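You operate a simulated robot arm through the tools that you are given. There is no shell and no other tool. Be economical: measure what you need, move in short steps, check, and stop when the job is done.

Carry out the task below with a simulated two-armed robot. There is one attempt and no reset: what you move stays moved.

Task
Take both bolt cartons out of the job box, then shut it and lock both its latches.
Fine: stand the cartons on top of the tall cart; turn the lid lock knob to free before shutting and leave it there. Set down upright: bolt carton.
Where things are to end (x, y in the base frame): bolt carton within 0.06 m of [0.6, -0.18]; bolt carton within 0.06 m of [0.6, -0.02].
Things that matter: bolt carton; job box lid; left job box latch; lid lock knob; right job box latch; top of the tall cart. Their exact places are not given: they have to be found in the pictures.

The check looks at the end state, three seconds after you hand in, the way a careful person would. Anything else that was tipped, shoved, dropped, spilled or broken makes it a failure. Lids that push on must go on centred and level and be pressed home; caps that screw on are set level and turned clockwise until they are tight.

Robot
Two 7-joint arms with fingered hands on one trunk, on a base that drives. Base frame: it is fixed to the floor where the robot stands at the start and does not move with it; the origin is under the middle of the robot, x ahead of it, y to its left, z up. Lengths are in m, angles in rad, forces in N, time in s.
The left shoulder is at the start at [0.03, 0.136, 1.38], the right one opposite. With the tool pointing down near the work surface each hand reaches from about 0.1 to 0.92 m from the robot's upright axis, wherever it stands, measured 20 degrees to its own side. Places, roughly: job box lid [1.1, 0.6, 1.2]; left job box latch [0.6, 0.8, 0.8]; lid lock knob [0.7, 0.9, 0.9]; right job box latch [0.6, 0.4, 0.8]; top of the tall cart [0.7, -0.3, 0.8]. Payload 5 kg a hand.
The TCP of each hand is the grasp point between the finger pads, 0.042 m short of the fingertips. In the tool frame z runs along the fingers and y along their closing line. The gripper opens to 0.208 m. The gripper's body begins 0.119 m behind the TCP. The gripper is a hand of 4 fingers: y runs from the thumb to the fingers, the wrist lies at [0, 0, -0.332] in the tool frame, and closing takes about 1.5 s.
Orientation is that of the tool frame in the base frame, as a unit quaternion [x, y, z, w]. With the fingers straight down and closing along the base's y, the tool's x points along the base's -x, its y along +y and its z along -z.

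Tools
- The arms move only by the tool play_rows. It takes "left_moves", "right_moves" or both (then of equal length, played together; a hand with none holds still); each is a list that holds one entry, the list of rows, each a list of 6 numbers: the shift along the tool's x, y, z in units of 500 mm (1.0 is 500 mm), then the turn, a rotation vector about the tool's x, y, z in units of 60 degrees (1.0 is 60 degrees). In form: [[[x, y, z, rx, ry, rz], ...]]. A call has 1 to 20 rows; each row is the pose to reach, as a shift and turn from the pose commanded when the call began, along the tool's axes at that moment. "left_gripper" and "right_gripper" are, for a hand that has rows, the opening in per cent of the stroke, from 0 (shut) to 100 (fully open), set as the call begins (left out, the last holds). A call with a number of a shift or a turn outside -1 to 1 is refused whole. A row lasts 0.2 s, in which the tool goes at most 0.05 m and 0.15 rad; a call with a longer step from one row to the next is refused whole, and so is a gripper value outside its range. A pose out of reach is approached as far as the arm can. The call stops where the force on the tool passes 40 N (or 10 N more than at its start, if that is more) or the arm is blocked; 0.2 s more then pass. The fingers move at their own pace (about 0.072 m/s each) and stop on an object; they squeeze with about 31 N. The grip force told is the motor's: it shows also when the fingers shut on nothing. Time passes only in rows, and 0.2 s behind the last, so rows that repeat a pose let the fingers close. The reply holds the time, the measured pose of the TCP, the force on the tool along the base axes, the opening and the grip force, in the units named above and with some noise, with the torque about the TCP (base axes, N m) and any sound that the robot's microphone picked up.
- Cameras (640 x 400 px; columns grow to the right, rows downward): "scene" is now at [0.0477, 0.0023, 2.1031]; the picture's right is [0.02, -1.00, 0.00], its down [-0.78, -0.02, -0.62] and it looks along [0.62, 0.01, -0.78] (base axes); focal length 250 px, centre (320, 200). "left" rides on the left gripper at [-0.101, 0, -0.145] in its tool frame; the picture's right is [0.00, -1.00, 0.00], its down [0.82, 0.00, -0.57] and it looks along [0.57, 0.00, 0.82] (tool axes); focal length 261 px, centre (320, 200). "right" rides on the right gripper at [0.101, 0, -0.145] in its tool frame; the picture's right is [0.00, 1.00, 0.00], its down [-0.82, 0.00, -0.57] and it looks along [-0.57, 0.00, 0.82] (tool axes); focal length 261 px, centre (320, 200).
- grab_frame(camera): a new picture of that camera. It takes no simulated time.
- slide_trunk(by): slides the trunk up (or, below 0, down) by that many m; the arms and the scene camera ride with it, the base frame stays. It gives what a move gives, with no picture.
- steer(legs): drives the robot by 1 to 6 legs, each [ahead, left, turn to the left] in m, m and rad, along the robot's own axes; the way and the turn of a leg run together, so that a leg with both is an arc; at most 1.5 m and 3.142 rad a leg. The arms and the cameras ride along, it lands a little off, and it stops where it bumps. It gives what a move gives.
- finger_targets(finger1, finger2, finger3, thumb_bend, hand): sets how far each is bent, from 0 (flat) to 1 (curled in); at 0.3 the hand is open as for a grip, at 0.7 the pads meet at the TCP. One left out holds its place. A second passes; each finger stops where it meets its share of the squeeze, and holds until it gets a number again. A gripper value or a shape takes the hand back. It gives what a move gives, with no picture; readings hold the bend of each and the force on the fingers (four entries, about 0 where the hand has none), thumb and palm.
- set_grasp(shape, hand): the hand has 4 fingers and takes this shape, open, in about a second: jaw (thumb against the fingers, like two jaws); tri (thumb and two fingers); tip (a fingertip pinch); poke (one finger out to press); point (the index stretched); flat (the hand flat); cup (the hand cupped); fist (a fist). The gripper value then closes the fingers along that shape, each until it touches; the sizes above hold for jaw. It gives what a move gives, with no picture.
- aim_head(pan, tilt): turns the head with the scene camera to pan (to the left, within 2.496 rad either way) and tilt (down, from -0.506 to 1.204), counted from straight ahead of the robot. It gives what a move gives.
- point_at(camera, pixels): for up to 12 pixels [column, row] of the newest picture of that camera ("zoom" is the newest enlarged one), the place [x, y, z] in the base frame of the surface seen there, good to about 0.002 m. It takes no simulated time.
- close_up(camera, box): a new picture of the part [left, top, right, bottom] of that camera's present view, enlarged. It takes no simulated time.
- sign_off(): hands the job in; it is judged then, once.

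Go step by step. Measure first, check grasps and placings, and put right what went wrong. The budget is 80 turns and 70 pictures, counting those below and the enlarged ones. Unless the task says otherwise, let go and move clear before handing in, and close with one line.

The tools are called after "Request:" as a command line: name --argument value ..., lists and objects as JSON in quotes. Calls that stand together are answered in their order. play_rows: Moves the arms, as the interface text tells. Its arguments: {"type":"object","properties":{"left_moves":{"type":"array"},"left_gripper":{"type":"number"},"right_moves":{"type":"array"},"right_gripper":{"type":"number"}},"required":[]} The other tools are called the same way: slide_trunk (by) slides the trunk up or down; set_grasp (shape, hand) gives the hand a shape; finger_targets (finger1, finger2, finger3, thumb_bend, hand) moves the fingers one by one; steer (legs) drives the base; aim_head (pan, tilt) turns the head that bears the scene camera; grab_frame (camera) takes a picture; point_at (camera, pixels) gives the place of the surface under pixels of a picture; close_up (camera, box) takes an enlarged picture of a part of a camera's view; sign_off () hands the job in.

At the start:

```text
t: 0.0
left_eef_pos: [0.5126, 0.5485, 1.5854]
left_ee_rot: [0.001, 1.0, 0.0, 0.001]
left_contact_force: [-0.1, -0.5, -0.6]
left_wrist_torque: [-0.01, -0.02, 0.01]
left_grip_width: 0.2078
left_gripper_force: 0.0
left_shape: jaw
left_bend: [0.3, 0.3, 0.3, 0.3]
left_finger forces: [0.1, 0.0, 0.1, 0.0, 0.1, 0.0]
right_eef_pos: [0.4506, 0.0451, 1.6768]
right_ee_rot: [-0.001, 1.0, 0.0, 0.0]
right_contact_force: [-0.2, -0.7, 0.9]
right_wrist_torque: [0.04, 0.01, -0.01]
right_grip_width: 0.2079
right_gripper_force: 0.1
right_shape: jaw
right_bend: [0.3, 0.3, 0.3, 0.3]
right_finger forces: [0.0, 0.0, 0.1, 0.1, 0.0, 0.1]
trunk travel left (down, up): [-0.4, 0.09]
robot x, y, heading: [0.0012, -0.0012, 0.002]
head pan, tilt: [0.024, 0.895]
```

scene: 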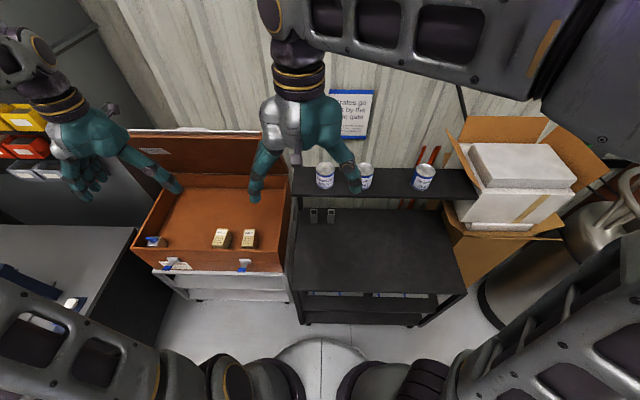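
right: 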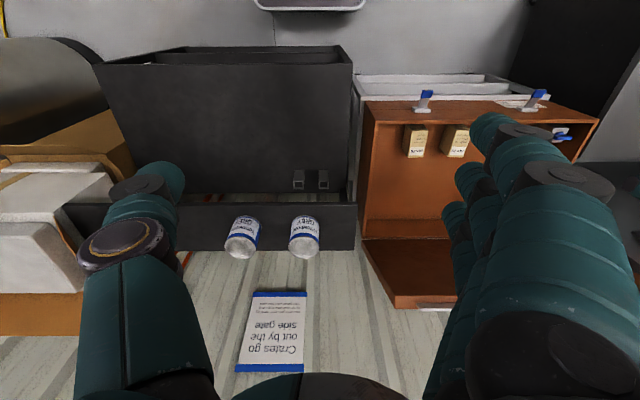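
left: 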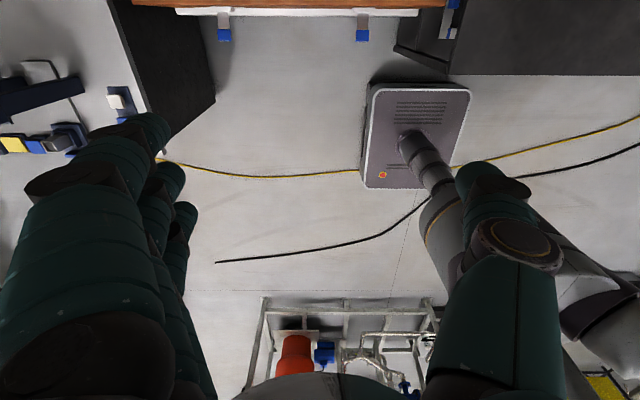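

The scene shows the open job box (px 130-290, 130-270) with two cartons near (221,239) and (249,239), two latches at about (170,267) and (243,265), the blue knob near (155,241), and the cart top near (375,250). I'll enlarge these first.

Request:
close_up --camera "scene" --box '[120, 120, 300, 310]'

Request:
close_up --camera "scene" --box '[280, 150, 480, 330]'

Request:
point_at --camera "scene" --pixels '[[221, 234], [249, 234], [152, 239], [171, 266], [243, 266], [140, 248], [285, 268], [370, 240], [300, 300], [462, 290], [300, 225], [315, 213]]'

```text
2.11 times, centred on (210, 215) of scene
```

zoom: 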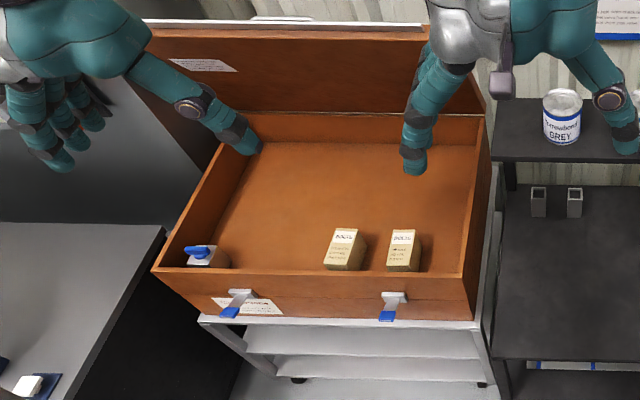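

```text
2.22 times, centred on (380, 240) of scene
```

zoom: 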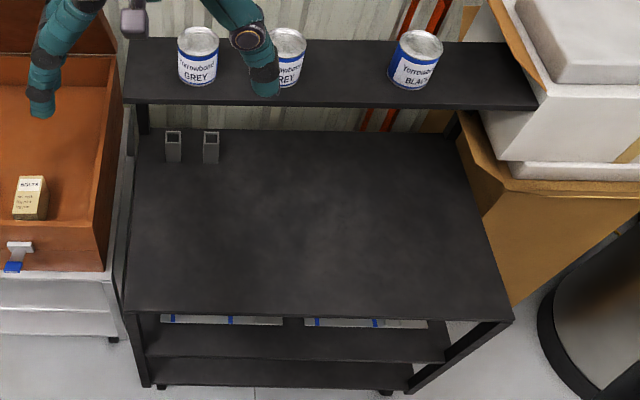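

```text
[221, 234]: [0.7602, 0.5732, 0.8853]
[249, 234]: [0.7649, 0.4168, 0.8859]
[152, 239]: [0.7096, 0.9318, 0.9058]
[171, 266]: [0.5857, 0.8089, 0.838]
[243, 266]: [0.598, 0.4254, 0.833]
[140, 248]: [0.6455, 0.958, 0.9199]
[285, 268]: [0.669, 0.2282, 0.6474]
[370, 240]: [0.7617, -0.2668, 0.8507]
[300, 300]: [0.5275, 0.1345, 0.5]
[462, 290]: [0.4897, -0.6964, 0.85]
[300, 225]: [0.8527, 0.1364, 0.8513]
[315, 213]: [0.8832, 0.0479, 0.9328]
```

The cart top is at z≈0.85 and the cartons stand just inside the box's front wall. I'll zoom in on both and measure cartons, rims, knob and latches.

Request:
close_up --camera "scene" --box '[202, 222, 266, 278]'

Request:
close_up --camera "scene" --box '[130, 224, 194, 280]'

```text
7.14 times, centred on (234, 250) of scene
```

zoom: 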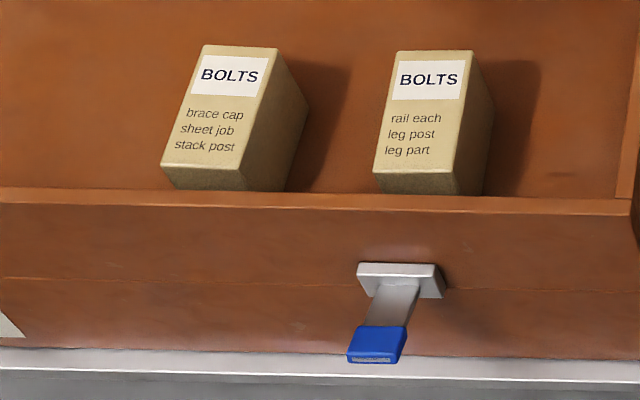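

```text
7.14 times, centred on (162, 252) of scene
```

zoom: 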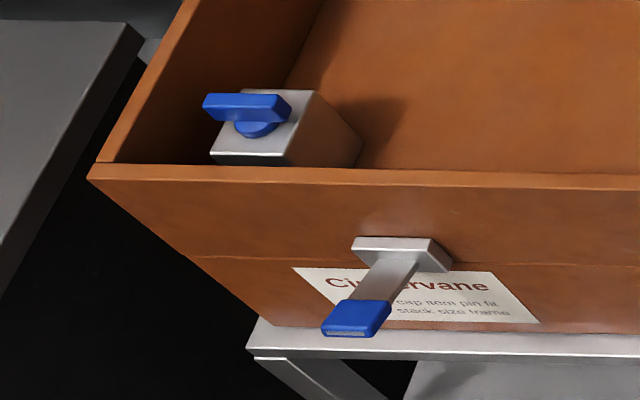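

I'll measure the knob and latch in this zoom: wing ends (205,104) and (290,110), block top, lever base and tip, and the rim.

Request:
point_at --camera "zoom" --pixels '[[210, 98], [284, 100], [248, 98], [240, 145], [300, 100], [395, 243], [400, 252], [385, 280], [358, 315], [345, 334], [300, 176], [400, 125]]'

Request:
close_up --camera "scene" --box '[202, 222, 266, 278]'

```text
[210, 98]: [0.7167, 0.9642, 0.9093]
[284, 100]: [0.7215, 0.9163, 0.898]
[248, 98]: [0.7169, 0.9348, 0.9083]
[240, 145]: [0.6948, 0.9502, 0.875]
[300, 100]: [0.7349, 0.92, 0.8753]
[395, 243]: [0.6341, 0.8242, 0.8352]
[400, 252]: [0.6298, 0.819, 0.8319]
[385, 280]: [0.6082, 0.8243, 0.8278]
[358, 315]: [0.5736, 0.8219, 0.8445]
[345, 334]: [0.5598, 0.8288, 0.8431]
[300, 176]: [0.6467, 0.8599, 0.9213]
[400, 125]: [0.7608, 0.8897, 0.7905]
```

```text
7.14 times, centred on (234, 250) of scene
```

zoom: 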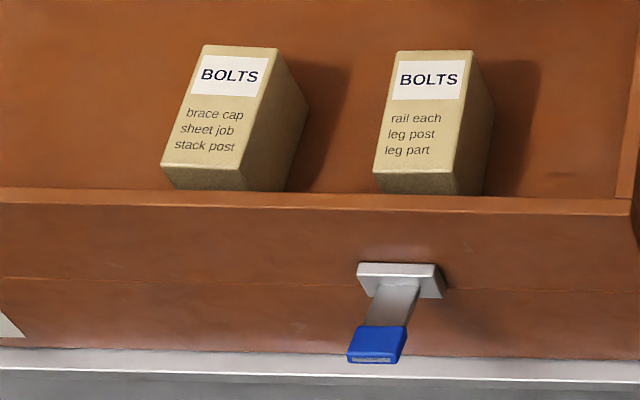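

Now carton dimensions and the right latch.

Request:
point_at --camera "zoom" --pixels '[[205, 48], [275, 52], [165, 162], [240, 166], [300, 100], [398, 55], [470, 55], [378, 170], [452, 170], [400, 266], [378, 335], [320, 200]]'

Request:
grab_frame --camera "right"

```text
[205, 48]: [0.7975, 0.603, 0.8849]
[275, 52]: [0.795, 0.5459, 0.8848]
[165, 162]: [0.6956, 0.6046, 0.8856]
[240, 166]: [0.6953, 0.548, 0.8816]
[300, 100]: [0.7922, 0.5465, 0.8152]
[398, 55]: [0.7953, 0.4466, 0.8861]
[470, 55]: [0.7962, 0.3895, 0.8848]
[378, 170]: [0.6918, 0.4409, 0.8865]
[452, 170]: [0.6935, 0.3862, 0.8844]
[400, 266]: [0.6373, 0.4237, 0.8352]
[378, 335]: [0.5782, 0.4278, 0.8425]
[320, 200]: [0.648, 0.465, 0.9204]
```

```text
61 pictures are left
```

right: 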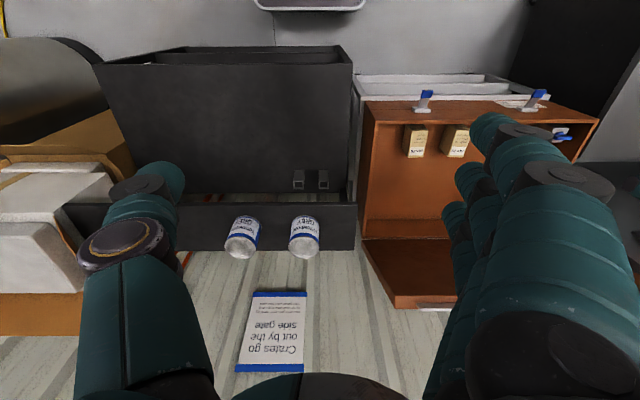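

Cartons are about 0.057 (y) × 0.10 (x) × 0.095 tall, centres near (0.745,0.575) and (0.745,0.417). Before moving the base left, I'll measure the lid and the left bench.

Request:
grab_frame --camera "scene"

Request:
point_at --camera "scene" --pixels '[[135, 132], [232, 132], [150, 150], [230, 160], [230, 174], [280, 180], [130, 230], [60, 270], [80, 320], [40, 300], [20, 175], [290, 200]]'

```text
60 pictures are left
```

scene: 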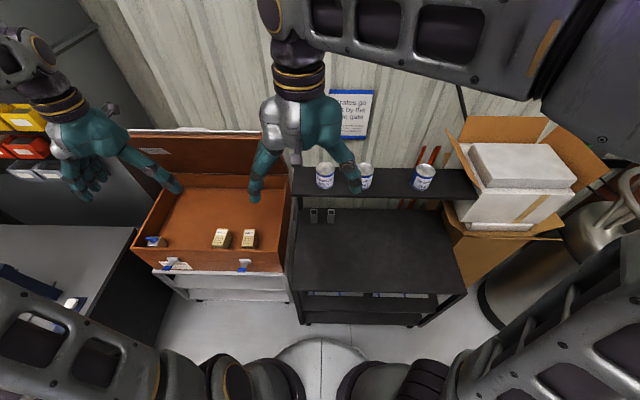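

```text
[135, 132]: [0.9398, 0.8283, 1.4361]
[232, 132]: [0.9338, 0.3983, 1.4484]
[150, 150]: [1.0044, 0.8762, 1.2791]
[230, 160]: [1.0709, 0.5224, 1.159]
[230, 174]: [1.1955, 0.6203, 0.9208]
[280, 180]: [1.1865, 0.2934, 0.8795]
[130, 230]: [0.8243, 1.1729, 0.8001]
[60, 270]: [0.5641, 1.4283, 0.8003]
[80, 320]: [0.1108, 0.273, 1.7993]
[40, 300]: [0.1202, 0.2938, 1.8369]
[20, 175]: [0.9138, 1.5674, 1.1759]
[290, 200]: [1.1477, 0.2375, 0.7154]
```

The lid hinges at about (1.195, z 0.92) and leans forward to its free edge at about (0.935, z 1.44). It is presumably held by the lock. I'll drive left 0.4 m so the right hand reaches both the cartons and the cart.

Request:
steer --legs '[[0, 0.38, 0]]'

Request:
close_up --camera "scene" --box '[120, 100, 440, 300]'

```text
t: 2.4
left_eef_pos: [0.5165, 0.9195, 1.5852]
left_ee_rot: [0.004, 1.0, 0.0, 0.0]
left_contact_force: [0.6, -0.1, 0.4]
left_wrist_torque: [0.03, 0.02, 0.0]
left_grip_width: 0.2075
left_gripper_force: 0.1
left_shape: jaw
left_bend: [0.3, 0.3, 0.3, 0.3]
left_finger forces: [0.1, 0.0, 0.0, 0.1, 0.0, 0.1]
right_eef_pos: [0.451, 0.4151, 1.6762]
right_ee_rot: [0.004, 1.0, 0.0, 0.0]
right_contact_force: [-1.0, -0.3, 0.5]
right_wrist_torque: [-0.02, -0.03, 0.06]
right_grip_width: 0.2082
right_gripper_force: 0.0
right_shape: jaw
right_bend: [0.3, 0.3, 0.3, 0.3]
right_finger forces: [0.0, 0.0, 0.0, 0.0, 0.0, 0.0]
trunk travel left (down, up): [-0.4, 0.09]
robot x, y, heading: [0.0014, 0.3751, -0.006]
head pan, tilt: [0.024, 0.895]
```

```text
2.00 times, centred on (280, 200) of scene
```

zoom: 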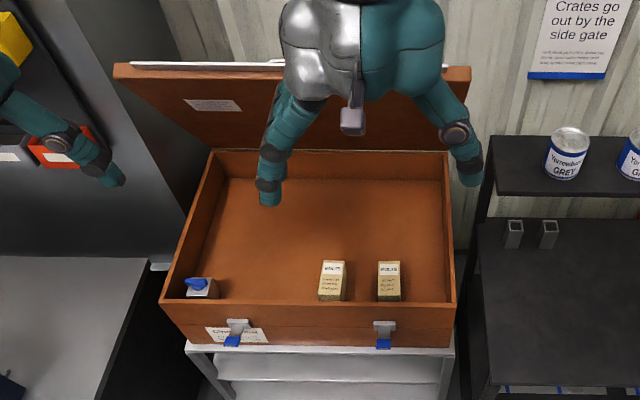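

The right hand is above (0.451,0.415). I'll move it forward and down over the right carton with the opening at about half.

Request:
play_rows --right_moves '[[[-0.049, 0, 0.075, 0, 0, 0], [-0.098, 0, 0.15, 0, 0, 0], [-0.147, 0, 0.225, 0, 0, 0], [-0.196, 0, 0.3, 0, 0, 0], [-0.245, 0, 0.375, 0, 0, 0], [-0.294, 0, 0.45, 0, 0, 0], [-0.343, 0, 0.525, 0, 0, 0], [-0.392, 0, 0.6, 0, 0, 0], [-0.441, 0, 0.675, 0, 0, 0], [-0.49, 0, 0.75, 0, 0, 0], [-0.539, 0, 0.825, 0, 0, 0], [-0.588, 0, 0.9, 0, 0, 0], [-0.588, 0, 0.97, 0, 0, 0]]]' --right_gripper 52

Request:
grab_frame --camera "right"

Request:
grab_frame --camera "scene"

```text
t: 5.2
left_eef_pos: [0.5185, 0.9204, 1.5846]
left_ee_rot: [0.003, 1.0, 0.0, 0.0]
left_contact_force: [0.3, -0.2, 0.1]
left_wrist_torque: [0.05, 0.04, 0.01]
left_grip_width: 0.208
left_gripper_force: 0.0
left_shape: jaw
left_bend: [0.3, 0.3, 0.3, 0.3]
left_finger forces: [0.0, 0.0, 0.0, 0.1, 0.0, 0.1]
right_eef_pos: [0.7452, 0.4124, 1.19]
right_ee_rot: [0.003, 1.0, -0.001, 0.0]
right_contact_force: [0.6, 0.1, 0.6]
right_wrist_torque: [-0.01, 0.09, 0.0]
right_grip_width: 0.1089
right_gripper_force: 0.0
right_shape: jaw
right_bend: [0.72, 0.72, 0.72, 0.7]
right_finger forces: [0.0, 0.0, 0.0, 0.1, 0.0, 0.1]
trunk travel left (down, up): [-0.4, 0.09]
robot x, y, heading: [-0.0007, 0.3704, -0.006]
head pan, tilt: [0.024, 0.895]
```

```text
58 pictures are left
```

right: 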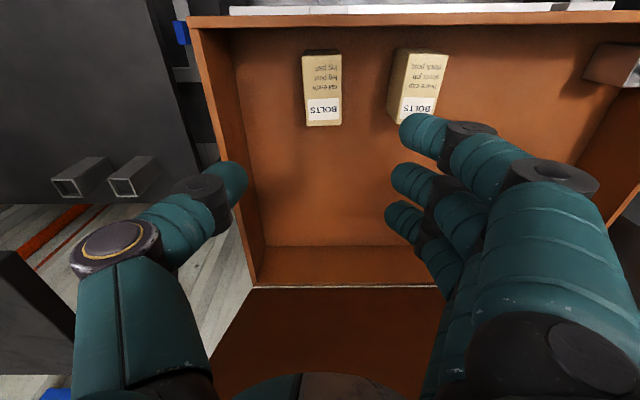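

```text
57 pictures are left
```

scene: 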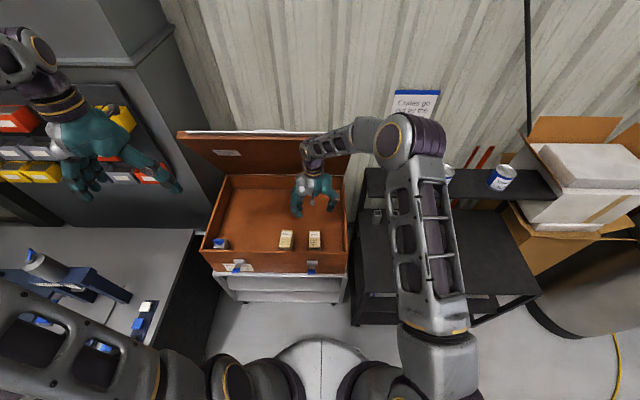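

The hand is centred over the right carton, with its fingers in the picture straddling the carton at (322,90). I'll descend to z≈0.848.

Request:
play_rows --right_moves '[[[0, 0.005, 0.09, 0, 0, 0], [0, 0.005, 0.18, 0, 0, 0], [0, 0.005, 0.27, 0, 0, 0], [0, 0.005, 0.36, 0, 0, 0], [0, 0.005, 0.45, 0, 0, 0]]]'

Request:
grab_frame --camera "right"

```text
t: 6.4
left_eef_pos: [0.517, 0.9202, 1.5845]
left_ee_rot: [0.004, 1.0, -0.001, 0.0]
left_contact_force: [0.9, 0.4, -0.5]
left_wrist_torque: [-0.01, 0.08, 0.02]
left_grip_width: 0.2078
left_gripper_force: 0.1
left_shape: jaw
left_bend: [0.3, 0.3, 0.3, 0.3]
left_finger forces: [0.0, 0.0, 0.0, 0.0, 0.1, 0.0]
right_eef_pos: [0.7474, 0.4167, 0.9675]
right_ee_rot: [0.003, 1.0, -0.001, 0.001]
right_contact_force: [1.2, -0.2, 1.3]
right_wrist_torque: [0.02, 0.2, 0.0]
right_grip_width: 0.109
right_gripper_force: 0.0
right_shape: jaw
right_bend: [0.72, 0.72, 0.72, 0.7]
right_finger forces: [0.0, 0.0, 0.1, 0.1, 0.1, 0.0]
trunk travel left (down, up): [-0.4, 0.09]
robot x, y, heading: [0.0013, 0.3758, -0.009]
head pan, tilt: [0.024, 0.895]
```

```text
56 pictures are left
```

right: 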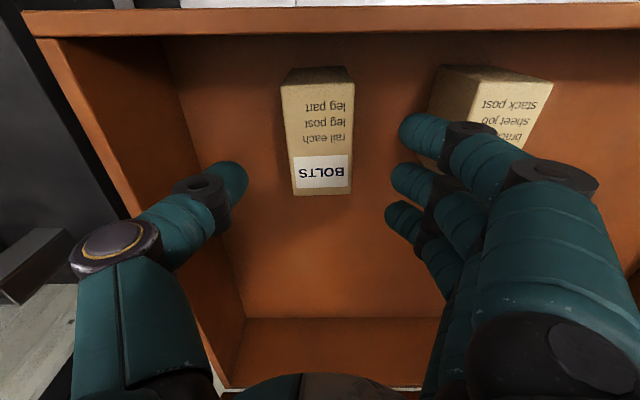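

Alignment is good: the carton centre at column 318 matches the finger centre at 316. I'll descend another 0.12 m and close.

Request:
play_rows --right_moves '[[[0, -0.002, 0.08, 0, 0, 0], [0, -0.002, 0.16, 0, 0, 0], [0, -0.002, 0.238, 0, 0, 0], [0, -0.002, 0.238, 0, 0, 0]]]'

Request:
play_rows --right_moves '[[[0, 0, 0, 0, 0, 0], [0, 0, 0, 0, 0, 0], [0, 0, 0, 0, 0, 0], [0, 0, 0, 0, 0, 0], [0, 0, 0, 0, 0, 0], [0, 0, 0, 0, 0, 0], [0, 0, 0, 0, 0, 0]]]' --right_gripper 0

Request:
grab_frame --camera "right"

```text
t: 7.4
left_eef_pos: [0.518, 0.9212, 1.5858]
left_ee_rot: [0.003, 1.0, 0.0, 0.0]
left_contact_force: [-0.5, 0.0, 0.1]
left_wrist_torque: [0.01, 0.02, 0.01]
left_grip_width: 0.2077
left_gripper_force: 0.1
left_shape: jaw
left_bend: [0.3, 0.3, 0.3, 0.3]
left_finger forces: [0.0, 0.0, 0.0, 0.1, 0.1, 0.1]
right_eef_pos: [0.7445, 0.4161, 0.8455]
right_ee_rot: [0.002, 1.0, 0.0, 0.0]
right_contact_force: [0.0, -0.2, 0.0]
right_wrist_torque: [0.01, -0.03, 0.03]
right_grip_width: 0.1092
right_gripper_force: 0.0
right_shape: jaw
right_bend: [0.72, 0.72, 0.72, 0.7]
right_finger forces: [0.0, 0.0, 0.0, 0.0, 0.0, 0.0]
trunk travel left (down, up): [-0.4, 0.09]
robot x, y, heading: [0.0039, 0.3751, -0.004]
head pan, tilt: [0.024, 0.895]
```

```text
t: 9.0
left_eef_pos: [0.5171, 0.9207, 1.5854]
left_ee_rot: [0.003, 1.0, 0.0, 0.0]
left_contact_force: [-0.5, 0.2, 0.1]
left_wrist_torque: [0.02, -0.01, 0.05]
left_grip_width: 0.2079
left_gripper_force: 0.1
left_shape: jaw
left_bend: [0.3, 0.3, 0.3, 0.3]
left_finger forces: [0.0, 0.0, 0.1, 0.1, 0.0, 0.0]
right_eef_pos: [0.7444, 0.4152, 0.8466]
right_ee_rot: [0.003, 1.0, 0.0, 0.0]
right_contact_force: [-0.9, 0.3, -0.4]
right_wrist_torque: [0.02, 0.01, 0.03]
right_grip_width: 0.056
right_gripper_force: 31.0
right_shape: jaw
right_bend: [0.73, 0.73, 0.74, 0.7]
right_finger forces: [9.6, 9.2, 9.1, 0.0, 27.8, 0.0]
trunk travel left (down, up): [-0.4, 0.09]
robot x, y, heading: [0.006, 0.374, -0.004]
head pan, tilt: [0.024, 0.895]
```

```text
55 pictures are left
```

right: 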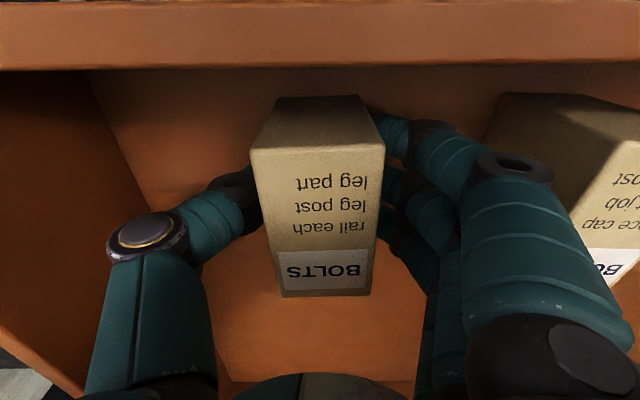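

The grip holds at 0.056 m with balanced forces. I'll lift by 0.2 m, then carry toward the cart.

Request:
play_rows --right_moves '[[[0, 0, -0.08, 0, 0, 0], [0, 0, -0.16, 0, 0, 0], [0, 0, -0.24, 0, 0, 0], [0, 0, -0.32, 0, 0, 0], [0, 0, -0.4, 0, 0, 0], [0.02, -0.08, -0.4, 0, 0, 0], [0.04, -0.16, -0.4, 0, 0, 0], [0.06, -0.24, -0.4, 0, 0, 0], [0.08, -0.32, -0.4, 0, 0, 0], [0.1, -0.4, -0.4, 0, 0, 0], [0.12, -0.48, -0.4, 0, 0, 0], [0.14, -0.56, -0.4, 0, 0, 0], [0.16, -0.64, -0.4, 0, 0, 0], [0.18, -0.72, -0.4, 0, 0, 0], [0.2, -0.8, -0.4, 0, 0, 0]]]'

Request:
grab_frame --camera "scene"

```text
t: 12.2
left_eef_pos: [0.5173, 0.9178, 1.5879]
left_ee_rot: [0.003, 1.0, 0.001, 0.001]
left_contact_force: [-0.7, -1.3, 0.9]
left_wrist_torque: [0.17, -0.06, 0.03]
left_grip_width: 0.2079
left_gripper_force: 0.2
left_shape: jaw
left_bend: [0.3, 0.3, 0.3, 0.3]
left_finger forces: [0.0, 0.0, 0.0, 0.0, 0.1, 0.1]
right_eef_pos: [0.6416, 0.0136, 1.0469]
right_ee_rot: [0.003, 1.0, 0.002, 0.0]
right_contact_force: [0.2, 1.0, -4.1]
right_wrist_torque: [-0.13, 0.05, -0.03]
right_grip_width: 0.0565
right_gripper_force: 30.8
right_shape: jaw
right_bend: [0.73, 0.73, 0.74, 0.7]
right_finger forces: [10.0, 9.7, 9.4, 0.0, 28.8, 0.0]
trunk travel left (down, up): [-0.4, 0.09]
robot x, y, heading: [-0.0015, 0.3726, -0.009]
head pan, tilt: [0.024, 0.895]
```

```text
54 pictures are left
```

scene: 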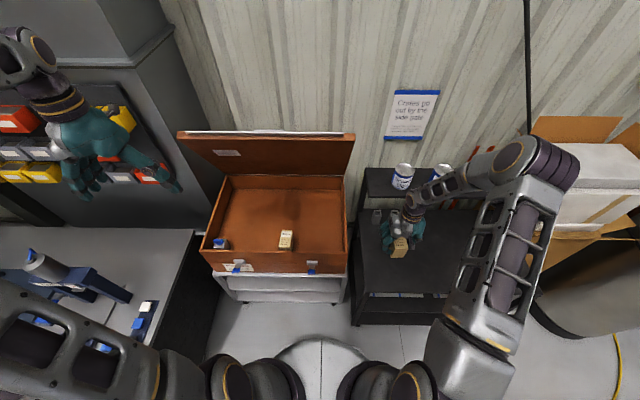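

The carton is over the cart. I'll move to (0.60,-0.18), lower to TCP z≈0.91, then inspect.

Request:
play_rows --right_moves '[[[0.02, -0.09, 0, 0, 0, 0], [0.04, -0.18, 0, 0, 0, 0], [0.06, -0.27, 0, 0, 0, 0], [0.083, -0.36, 0, 0, 0, 0], [0.083, -0.387, 0, 0, 0, 0], [0.083, -0.387, 0.08, 0, 0, 0], [0.083, -0.387, 0.16, 0, 0, 0], [0.083, -0.387, 0.22, 0, 0, 0], [0.083, -0.387, 0.25, 0, 0, 0], [0.083, -0.387, 0.264, 0, 0, 0], [0.083, -0.387, 0.264, 0, 0, 0]]]'

Request:
grab_frame --camera "right"

```text
t: 14.6
left_eef_pos: [0.5183, 0.9206, 1.5848]
left_ee_rot: [0.004, 1.0, 0.0, 0.0]
left_contact_force: [-0.4, 0.0, 0.0]
left_wrist_torque: [-0.06, -0.01, 0.02]
left_grip_width: 0.208
left_gripper_force: 0.0
left_shape: jaw
left_bend: [0.3, 0.3, 0.3, 0.3]
left_finger forces: [0.0, 0.0, 0.0, 0.0, 0.0, 0.0]
right_eef_pos: [0.6003, -0.1769, 0.9149]
right_ee_rot: [0.003, 1.0, 0.0, 0.0]
right_contact_force: [0.5, 0.1, -4.6]
right_wrist_torque: [-0.01, -0.02, -0.02]
right_grip_width: 0.0561
right_gripper_force: 31.1
right_shape: jaw
right_bend: [0.73, 0.73, 0.74, 0.7]
right_finger forces: [10.0, 9.6, 9.4, 0.0, 29.0, 0.1]
trunk travel left (down, up): [-0.4, 0.09]
robot x, y, heading: [0.003, 0.3755, -0.006]
head pan, tilt: [0.024, 0.895]
```

```text
53 pictures are left
```

right: 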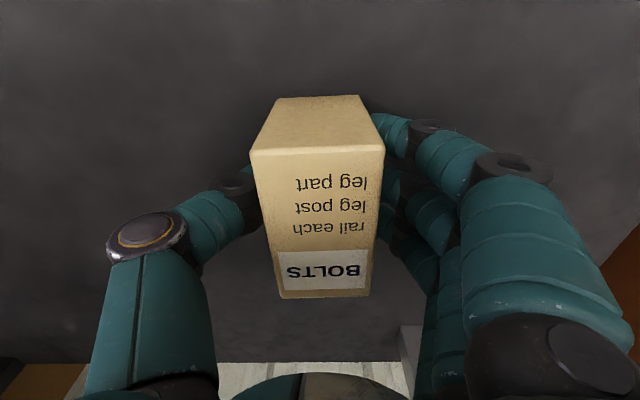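

The carton sits about 7 mm above the top and is level. I'll lower until the load goes, then release.

Request:
play_rows --right_moves '[[[0, 0, 0.006, 0, 0, 0], [0, 0, 0.012, 0, 0, 0], [0, 0, 0.016, 0, 0, 0], [0, 0, 0.016, 0, 0, 0]]]'

```text
t: 15.6
left_eef_pos: [0.5177, 0.9203, 1.5861]
left_ee_rot: [0.004, 1.0, 0.0, 0.001]
left_contact_force: [0.6, -0.3, 0.0]
left_wrist_torque: [-0.01, 0.02, -0.01]
left_grip_width: 0.2077
left_gripper_force: 0.0
left_shape: jaw
left_bend: [0.3, 0.3, 0.3, 0.3]
left_finger forces: [0.0, 0.0, 0.1, 0.1, 0.0, 0.0]
right_eef_pos: [0.5984, -0.178, 0.9067]
right_ee_rot: [0.004, 1.0, 0.0, 0.0]
right_contact_force: [-0.2, 0.2, -1.9]
right_wrist_torque: [0.04, -0.02, -0.01]
right_grip_width: 0.0561
right_gripper_force: 30.5
right_shape: jaw
right_bend: [0.73, 0.73, 0.74, 0.7]
right_finger forces: [9.9, 9.7, 9.3, 0.0, 29.0, 0.0]
trunk travel left (down, up): [-0.4, 0.09]
robot x, y, heading: [0.0025, 0.3733, -0.004]
head pan, tilt: [0.024, 0.895]
```

The load fell from 4.6 to 1.9 N, so the carton is touching. I'll open to 52 % and retreat up.

Request:
play_rows --right_moves '[[[0, 0, 0.002, 0, 0, 0], [0, 0, 0.002, 0, 0, 0], [0, 0, 0.002, 0, 0, 0], [0, 0, 0.002, 0, 0, 0], [0, 0, 0.002, 0, 0, 0], [0, 0, -0.08, 0, 0, 0], [0, 0, -0.16, 0, 0, 0], [0, 0, -0.24, 0, 0, 0], [0, 0, -0.32, 0, 0, 0]]]' --right_gripper 52

Request:
grab_frame --camera "right"

```text
t: 17.6
left_eef_pos: [0.5155, 0.9228, 1.5855]
left_ee_rot: [0.003, 1.0, -0.001, 0.0]
left_contact_force: [-0.9, 0.1, -0.7]
left_wrist_torque: [-0.09, -0.12, 0.04]
left_grip_width: 0.2077
left_gripper_force: 0.1
left_shape: jaw
left_bend: [0.3, 0.3, 0.3, 0.3]
left_finger forces: [0.1, 0.1, 0.1, 0.0, 0.0, 0.0]
right_eef_pos: [0.5975, -0.1768, 1.0697]
right_ee_rot: [0.002, 1.0, 0.0, 0.0]
right_contact_force: [-0.6, 0.5, -1.2]
right_wrist_torque: [-0.14, -0.13, 0.0]
right_grip_width: 0.1072
right_gripper_force: 0.0
right_shape: jaw
right_bend: [0.73, 0.73, 0.73, 0.7]
right_finger forces: [0.0, 0.1, 0.0, 0.0, 0.0, 0.0]
trunk travel left (down, up): [-0.4, 0.09]
robot x, y, heading: [-0.001, 0.373, -0.006]
head pan, tilt: [0.024, 0.895]
```

```text
52 pictures are left
```

right: 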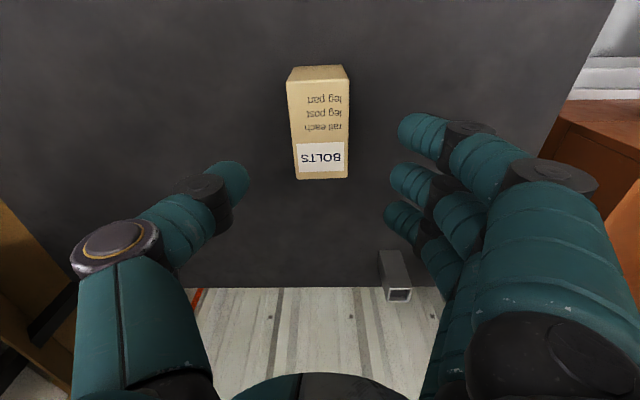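

Carton one stands at its target. Now I'll return for the second one at (0.745,0.5755).

Request:
play_rows --right_moves '[[[-0.02, 0.09, 0, 0, 0, 0], [-0.04, 0.18, 0, 0, 0, 0], [-0.06, 0.27, 0, 0, 0, 0], [-0.08, 0.36, 0, 0, 0, 0], [-0.1, 0.45, 0, 0, 0, 0], [-0.12, 0.54, 0, 0, 0, 0], [-0.14, 0.63, 0, 0, 0, 0], [-0.16, 0.72, 0, 0, 0, 0], [-0.18, 0.81, 0, 0, 0, 0], [-0.2, 0.9, 0, 0, 0, 0]]]'

Request:
play_rows --right_moves '[[[-0.02, 0.09, 0, 0, 0, 0], [-0.04, 0.18, 0, 0, 0, 0], [-0.06, 0.27, 0, 0, 0, 0], [-0.08, 0.36, 0, 0, 0, 0], [-0.09, 0.45, 0, 0, 0, 0], [-0.095, 0.54, 0, 0, 0, 0], [-0.095, 0.604, 0, 0, 0, 0], [-0.095, 0.604, 0.08, 0, 0, 0], [-0.095, 0.604, 0.16, 0, 0, 0], [-0.095, 0.604, 0.2, 0, 0, 0]]]'

Request:
grab_frame --camera "right"

```text
t: 19.8
left_eef_pos: [0.5182, 0.9223, 1.5839]
left_ee_rot: [0.004, 1.0, -0.001, 0.0]
left_contact_force: [-0.5, 1.2, -0.7]
left_wrist_torque: [-0.23, 0.02, 0.01]
left_grip_width: 0.2078
left_gripper_force: 0.0
left_shape: jaw
left_bend: [0.3, 0.3, 0.3, 0.3]
left_finger forces: [0.0, 0.0, 0.0, 0.0, 0.0, 0.0]
right_eef_pos: [0.7002, 0.2725, 1.0667]
right_ee_rot: [0.005, 1.0, -0.001, -0.001]
right_contact_force: [0.1, -1.5, -1.0]
right_wrist_torque: [0.12, 0.04, -0.01]
right_grip_width: 0.108
right_gripper_force: 0.0
right_shape: jaw
right_bend: [0.73, 0.73, 0.73, 0.7]
right_finger forces: [0.0, 0.0, 0.0, 0.0, 0.0, 0.1]
trunk travel left (down, up): [-0.4, 0.09]
robot x, y, heading: [0.0043, 0.3707, -0.007]
head pan, tilt: [0.024, 0.895]
```

```text
t: 22.0
left_eef_pos: [0.516, 0.9215, 1.586]
left_ee_rot: [0.003, 1.0, 0.0, -0.001]
left_contact_force: [0.4, 0.5, 1.0]
left_wrist_torque: [0.04, 0.0, 0.01]
left_grip_width: 0.2079
left_gripper_force: 0.1
left_shape: jaw
left_bend: [0.3, 0.3, 0.3, 0.3]
left_finger forces: [0.0, 0.1, 0.0, 0.0, 0.1, 0.0]
right_eef_pos: [0.7497, 0.5746, 0.9658]
right_ee_rot: [0.002, 1.0, 0.0, 0.0]
right_contact_force: [-0.1, 0.2, 0.0]
right_wrist_torque: [0.0, 0.02, -0.04]
right_grip_width: 0.1077
right_gripper_force: 0.1
right_shape: jaw
right_bend: [0.73, 0.73, 0.73, 0.7]
right_finger forces: [0.0, 0.0, 0.0, 0.0, 0.0, 0.1]
trunk travel left (down, up): [-0.4, 0.09]
robot x, y, heading: [0.0024, 0.3786, -0.004]
head pan, tilt: [0.024, 0.895]
```

```text
51 pictures are left
```

right: 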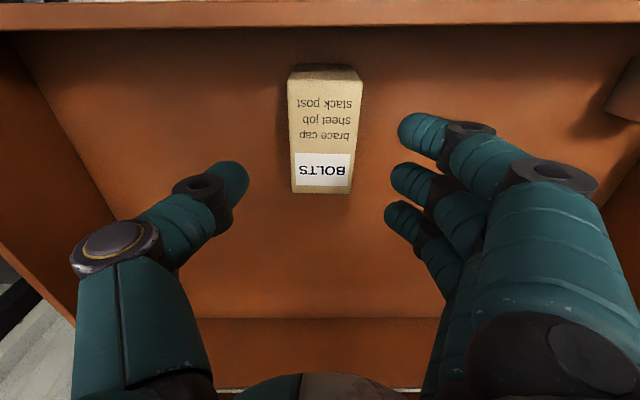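

The carton (px 290-363) is centred to within a few millimetres. I'll descend, close, lift, and carry away from the box.

Request:
play_rows --right_moves '[[[0.008, 0.006, 0.08, 0, 0, 0], [0.008, 0.006, 0.16, 0, 0, 0], [0.008, 0.006, 0.238, 0, 0, 0], [0.008, 0.006, 0.238, 0, 0, 0]]]'

Request:
play_rows --right_moves '[[[0, 0, 0, 0, 0, 0], [0, 0, 0, 0, 0, 0], [0, 0, 0, 0, 0, 0], [0, 0, 0, 0, 0, 0], [0, 0, 0, 0, 0, 0], [0, 0, 0, 0, 0, 0], [0, 0, 0, 0, 0, 0], [0, 0, -0.08, 0, 0, 0], [0, 0, -0.16, 0, 0, 0], [0, 0, -0.24, 0, 0, 0], [0, 0, -0.32, 0, 0, 0], [0, 0, -0.4, 0, 0, 0]]]' --right_gripper 0

Request:
grab_frame --camera "right"

```text
t: 23.0
left_eef_pos: [0.5169, 0.9196, 1.5845]
left_ee_rot: [0.003, 1.0, 0.0, 0.0]
left_contact_force: [0.1, 0.3, 0.1]
left_wrist_torque: [0.01, -0.02, 0.01]
left_grip_width: 0.2076
left_gripper_force: 0.0
left_shape: jaw
left_bend: [0.3, 0.3, 0.3, 0.3]
left_finger forces: [0.1, 0.0, 0.1, 0.0, 0.0, 0.0]
right_eef_pos: [0.7467, 0.5773, 0.8472]
right_ee_rot: [0.002, 1.0, 0.0, 0.0]
right_contact_force: [0.7, 0.1, 0.1]
right_wrist_torque: [-0.01, -0.04, -0.01]
right_grip_width: 0.1077
right_gripper_force: 0.0
right_shape: jaw
right_bend: [0.73, 0.73, 0.73, 0.7]
right_finger forces: [0.0, 0.1, 0.0, 0.0, 0.0, 0.0]
trunk travel left (down, up): [-0.4, 0.09]
robot x, y, heading: [0.0027, 0.3758, -0.005]
head pan, tilt: [0.024, 0.895]
```

```text
t: 25.6
left_eef_pos: [0.5162, 0.9206, 1.5869]
left_ee_rot: [0.004, 1.0, 0.0, -0.001]
left_contact_force: [-1.2, -0.6, 0.2]
left_wrist_torque: [0.01, -0.09, -0.02]
left_grip_width: 0.2078
left_gripper_force: 0.0
left_shape: jaw
left_bend: [0.3, 0.3, 0.3, 0.3]
left_finger forces: [0.1, 0.0, 0.0, 0.1, 0.0, 0.1]
right_eef_pos: [0.7462, 0.5769, 1.0464]
right_ee_rot: [0.003, 1.0, -0.001, -0.001]
right_contact_force: [-1.6, -0.7, -5.9]
right_wrist_torque: [0.0, -0.19, 0.03]
right_grip_width: 0.0558
right_gripper_force: 30.8
right_shape: jaw
right_bend: [0.73, 0.73, 0.73, 0.7]
right_finger forces: [9.3, 9.4, 9.3, 0.1, 28.0, 0.0]
trunk travel left (down, up): [-0.4, 0.09]
robot x, y, heading: [0.0033, 0.3725, -0.005]
head pan, tilt: [0.024, 0.895]
```

```text
50 pictures are left
```

right: 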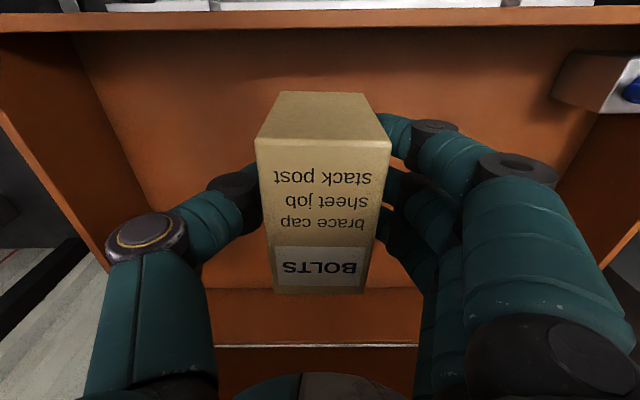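

Carton two is held. I'll carry it to (0.60,-0.02).

Request:
play_rows --right_moves '[[[0.02, -0.085, 0, 0, 0, 0], [0.04, -0.17, 0, 0, 0, 0], [0.06, -0.255, 0, 0, 0, 0], [0.08, -0.34, 0, 0, 0, 0], [0.1, -0.425, 0, 0, 0, 0], [0.12, -0.51, 0, 0, 0, 0], [0.14, -0.595, 0, 0, 0, 0], [0.16, -0.68, 0, 0, 0, 0], [0.18, -0.765, 0, 0, 0, 0], [0.2, -0.85, 0, 0, 0, 0], [0.22, -0.935, 0, 0, 0, 0]]]'

Request:
play_rows --right_moves '[[[0.02, -0.08, 0, 0, 0, 0], [0.04, -0.16, 0, 0, 0, 0], [0.07, -0.24, 0, 0, 0, 0], [0.072, -0.258, 0, 0, 0, 0], [0.072, -0.258, 0.08, 0, 0, 0], [0.072, -0.258, 0.16, 0, 0, 0], [0.072, -0.258, 0.22, 0, 0, 0], [0.072, -0.258, 0.25, 0, 0, 0], [0.072, -0.258, 0.262, 0, 0, 0], [0.072, -0.258, 0.262, 0, 0, 0]]]'

Request:
grab_frame --camera "right"

```text
t: 28.0
left_eef_pos: [0.517, 0.9184, 1.5863]
left_ee_rot: [0.002, 1.0, 0.001, 0.0]
left_contact_force: [-0.3, -2.2, 0.4]
left_wrist_torque: [0.21, -0.06, 0.02]
left_grip_width: 0.2077
left_gripper_force: 0.1
left_shape: jaw
left_bend: [0.3, 0.3, 0.3, 0.3]
left_finger forces: [0.0, 0.0, 0.0, 0.0, 0.0, 0.0]
right_eef_pos: [0.6359, 0.1088, 1.0496]
right_ee_rot: [0.003, 1.0, 0.002, 0.001]
right_contact_force: [-0.1, 1.2, -4.0]
right_wrist_torque: [-0.17, 0.02, 0.05]
right_grip_width: 0.0558
right_gripper_force: 30.9
right_shape: jaw
right_bend: [0.73, 0.73, 0.73, 0.7]
right_finger forces: [9.7, 9.9, 9.8, 0.1, 29.1, 0.0]
trunk travel left (down, up): [-0.4, 0.09]
robot x, y, heading: [0.0028, 0.3727, -0.006]
head pan, tilt: [0.024, 0.895]
```

```text
t: 30.2
left_eef_pos: [0.5177, 0.9201, 1.5849]
left_ee_rot: [0.004, 1.0, 0.001, 0.001]
left_contact_force: [-0.5, -0.6, -0.3]
left_wrist_torque: [-0.01, 0.02, 0.01]
left_grip_width: 0.2079
left_gripper_force: 0.0
left_shape: jaw
left_bend: [0.3, 0.3, 0.3, 0.3]
left_finger forces: [0.1, 0.1, 0.0, 0.1, 0.0, 0.0]
right_eef_pos: [0.5973, -0.0186, 0.9164]
right_ee_rot: [0.003, 1.0, 0.0, 0.0]
right_contact_force: [0.3, 0.4, -4.5]
right_wrist_torque: [-0.02, -0.01, 0.02]
right_grip_width: 0.0558
right_gripper_force: 30.7
right_shape: jaw
right_bend: [0.73, 0.73, 0.73, 0.7]
right_finger forces: [9.7, 9.9, 9.7, 0.0, 29.1, 0.0]
trunk travel left (down, up): [-0.4, 0.09]
robot x, y, heading: [-0.0009, 0.3736, -0.005]
head pan, tilt: [0.024, 0.895]
```

```text
49 pictures are left
```

right: 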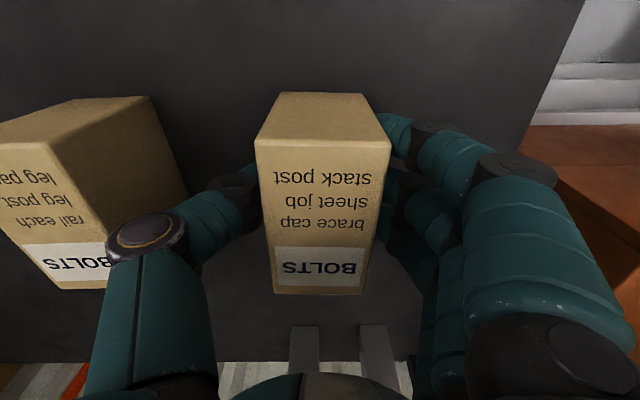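

It is level and about 9 mm above the top, and the first carton is close on the thumb side. I'll lower to contact, then open only slightly (38 %) and lift straight up.

Request:
play_rows --right_moves '[[[0, 0, 0.006, 0, 0, 0], [0, 0, 0.012, 0, 0, 0], [0, 0, 0.018, 0, 0, 0], [0, 0, 0.019, 0, 0, 0], [0, 0, 0.019, 0, 0, 0]]]'

Request:
play_rows --right_moves '[[[0, 0, 0, 0, 0, 0], [0, 0, 0, 0, 0, 0], [0, 0, 0, 0, 0, 0], [0, 0, 0, 0, 0, 0], [0, 0, -0.06, 0, 0, 0], [0, 0, -0.14, 0, 0, 0], [0, 0, -0.22, 0, 0, 0], [0, 0, -0.3, 0, 0, 0], [0, 0, -0.38, 0, 0, 0], [0, 0, -0.46, 0, 0, 0]]]' --right_gripper 38

Request:
grab_frame --camera "right"

```text
t: 31.4
left_eef_pos: [0.5173, 0.9202, 1.5853]
left_ee_rot: [0.003, 1.0, 0.001, 0.0]
left_contact_force: [0.6, -0.4, 0.0]
left_wrist_torque: [-0.02, 0.02, 0.01]
left_grip_width: 0.2077
left_gripper_force: 0.0
left_shape: jaw
left_bend: [0.3, 0.3, 0.3, 0.3]
left_finger forces: [0.1, 0.1, 0.0, 0.1, 0.0, 0.0]
right_eef_pos: [0.596, -0.0193, 0.9075]
right_ee_rot: [0.003, 1.0, 0.0, 0.0]
right_contact_force: [0.0, 0.3, -1.2]
right_wrist_torque: [0.09, 0.02, -0.03]
right_grip_width: 0.0555
right_gripper_force: 31.0
right_shape: jaw
right_bend: [0.73, 0.73, 0.73, 0.7]
right_finger forces: [9.7, 9.9, 9.9, 0.0, 29.2, 0.0]
trunk travel left (down, up): [-0.4, 0.09]
robot x, y, heading: [0.0018, 0.3744, -0.004]
head pan, tilt: [0.024, 0.895]
```

```text
t: 33.6
left_eef_pos: [0.5149, 0.9206, 1.5857]
left_ee_rot: [0.003, 1.0, 0.0, -0.001]
left_contact_force: [-0.6, -0.5, -0.1]
left_wrist_torque: [-0.06, -0.09, -0.03]
left_grip_width: 0.2079
left_gripper_force: 0.0
left_shape: jaw
left_bend: [0.3, 0.3, 0.3, 0.3]
left_finger forces: [0.1, 0.1, 0.0, 0.0, 0.0, 0.0]
right_eef_pos: [0.5967, -0.0188, 1.1385]
right_ee_rot: [0.003, 1.0, -0.001, 0.0]
right_contact_force: [-0.6, 0.5, -1.1]
right_wrist_torque: [-0.04, -0.14, 0.02]
right_grip_width: 0.0785
right_gripper_force: 0.0
right_shape: jaw
right_bend: [0.74, 0.74, 0.74, 0.7]
right_finger forces: [0.0, 0.0, 0.0, 0.0, 0.0, 0.0]
trunk travel left (down, up): [-0.4, 0.09]
robot x, y, heading: [0.003, 0.3722, -0.007]
head pan, tilt: [0.024, 0.895]
```

```text
48 pictures are left
```

right: 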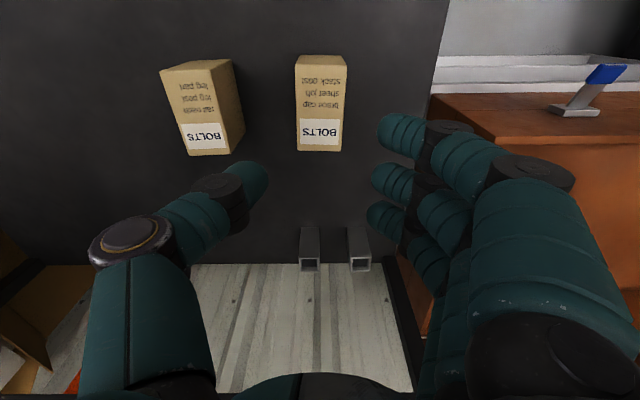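

Both cartons stand on the cart. Next I'll look closely at the knob, lid stay and latches to find the free mark.

Request:
grab_frame --camera "scene"

Request:
close_up --camera "scene" --box '[200, 225, 264, 281]'

```text
47 pictures are left
```

scene: 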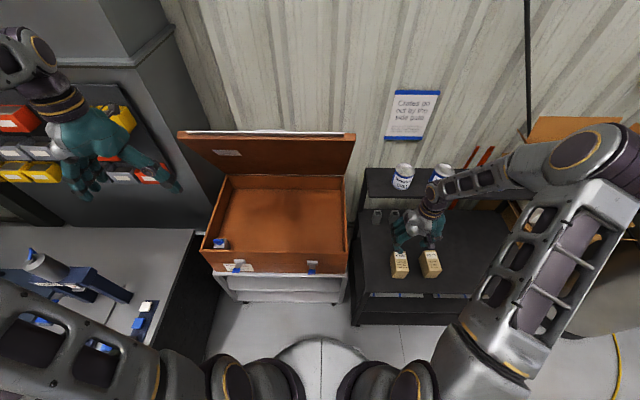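

```text
7.14 times, centred on (232, 253) of scene
```

zoom: 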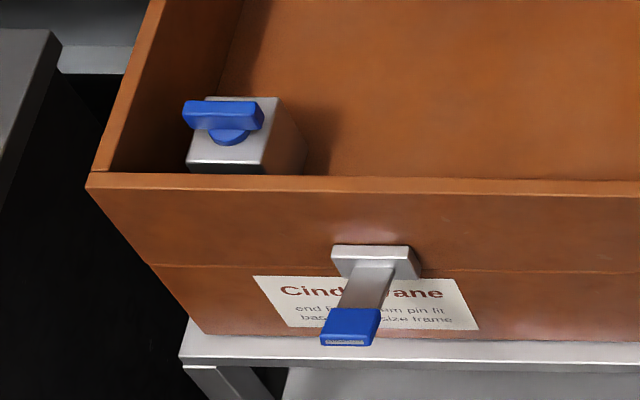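

No mark is visible from here. I'll measure the wing, its hub and the left wall, then bring the left hand over for a close view.

Request:
point_at --camera "zoom" --pixels '[[188, 108], [258, 108], [225, 108], [225, 124], [230, 138], [210, 156], [265, 105], [240, 98], [125, 95], [115, 150], [96, 176], [180, 60]]'

Request:
play_rows --left_moves '[[[-0.06, 0, 0.07, 0, 0, 0], [-0.12, 0, 0.14, 0, 0, 0], [-0.18, 0, 0.21, 0, 0, 0], [-0.24, 0, 0.28, 0, 0, 0], [-0.3, 0, 0.35, 0, 0, 0], [-0.36, 0, 0.42, 0, 0, 0], [-0.4, 0, 0.5, 0, 0, 0], [-0.4, 0, 0.59, 0, 0, 0], [-0.4, 0, 0.68, 0, 0, 0], [-0.4, 0, 0.77, 0, 0, 0]]]'

Request:
grab_frame --camera "left"

```text
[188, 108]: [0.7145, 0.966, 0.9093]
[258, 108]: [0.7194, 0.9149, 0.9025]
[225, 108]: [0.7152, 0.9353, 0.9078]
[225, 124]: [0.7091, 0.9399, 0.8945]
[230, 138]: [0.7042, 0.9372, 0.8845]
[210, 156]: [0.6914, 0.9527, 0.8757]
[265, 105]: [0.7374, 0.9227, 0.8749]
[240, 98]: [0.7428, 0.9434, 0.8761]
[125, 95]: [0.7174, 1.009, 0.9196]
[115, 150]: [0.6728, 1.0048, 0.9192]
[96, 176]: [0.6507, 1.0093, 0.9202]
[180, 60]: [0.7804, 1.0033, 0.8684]
```

```text
t: 35.8
left_eef_pos: [0.7185, 0.9235, 1.1981]
left_ee_rot: [0.003, 1.0, 0.0, 0.0]
left_contact_force: [0.0, 0.9, 1.0]
left_wrist_torque: [-0.07, 0.1, -0.03]
left_grip_width: 0.2077
left_gripper_force: 0.0
left_shape: jaw
left_bend: [0.3, 0.3, 0.3, 0.3]
left_finger forces: [0.0, 0.0, 0.0, 0.0, 0.0, 0.0]
right_eef_pos: [0.5997, -0.0186, 1.138]
right_ee_rot: [0.003, 1.0, 0.0, -0.001]
right_contact_force: [0.3, -0.1, 0.3]
right_wrist_torque: [-0.05, 0.09, -0.03]
right_grip_width: 0.0783
right_gripper_force: 0.1
right_shape: jaw
right_bend: [0.74, 0.74, 0.74, 0.7]
right_finger forces: [0.0, 0.0, 0.0, 0.1, 0.0, 0.1]
trunk travel left (down, up): [-0.4, 0.09]
robot x, y, heading: [0.0018, 0.3752, -0.003]
head pan, tilt: [0.024, 0.895]
```

```text
45 pictures are left
```

left: 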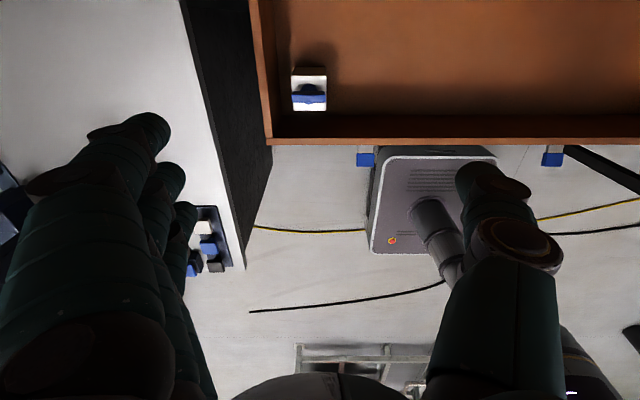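

The knob appears at (310,95) in the left camera. I'll enlarge it.

Request:
close_up --camera "left" --box '[270, 55, 350, 125]'

Request:
close_up --camera "scene" --box '[208, 228, 240, 256]'

```text
5.71 times, centred on (310, 90) of left
```

zoom: 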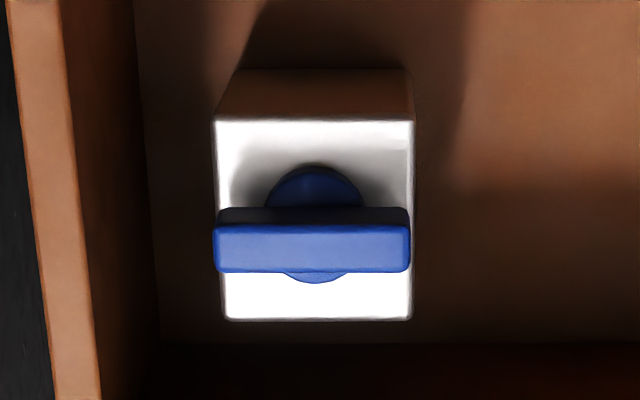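

```text
14.29 times, centred on (224, 242) of scene
```

zoom: 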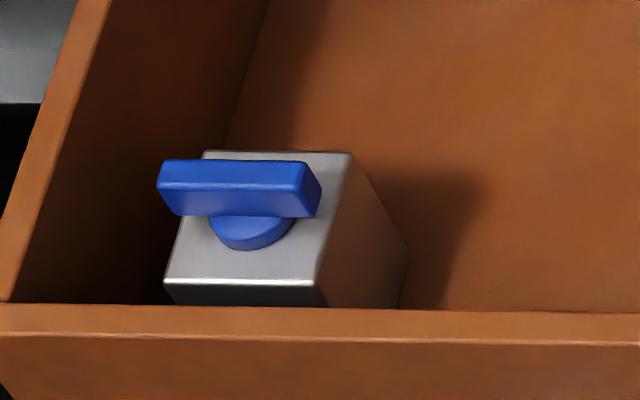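

No marks, so I'll judge by turning to a stop. The lid leans forward and may drop when freed, so I want the right hand holding its free edge first; I'll look closely at that edge.

Request:
close_up --camera "scene" --box '[170, 110, 370, 200]'

Request:
point_at --camera "zoom" --pixels '[[40, 83], [580, 88], [560, 78], [400, 72], [400, 80], [400, 88], [400, 130], [400, 200], [560, 200], [200, 86], [300, 70], [580, 130]]'

```text
3.20 times, centred on (270, 155) of scene
```

zoom: 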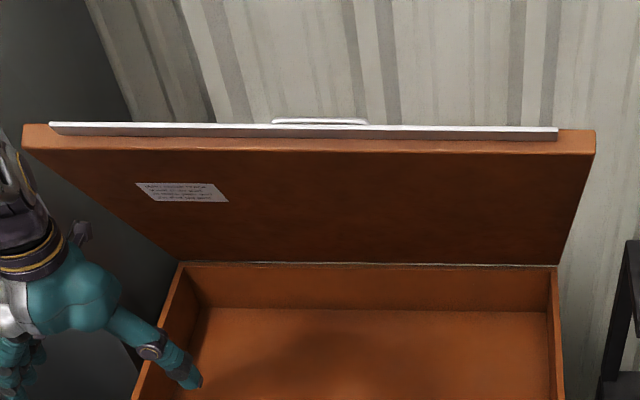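

```text
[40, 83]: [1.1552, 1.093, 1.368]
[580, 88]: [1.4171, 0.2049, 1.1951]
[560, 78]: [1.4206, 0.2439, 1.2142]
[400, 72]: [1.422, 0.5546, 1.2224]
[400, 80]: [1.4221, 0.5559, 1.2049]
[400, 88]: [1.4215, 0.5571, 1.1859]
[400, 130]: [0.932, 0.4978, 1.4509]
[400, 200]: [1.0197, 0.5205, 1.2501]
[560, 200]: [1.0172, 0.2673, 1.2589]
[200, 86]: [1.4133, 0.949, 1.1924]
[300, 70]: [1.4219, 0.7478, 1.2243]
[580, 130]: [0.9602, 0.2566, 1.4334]
```

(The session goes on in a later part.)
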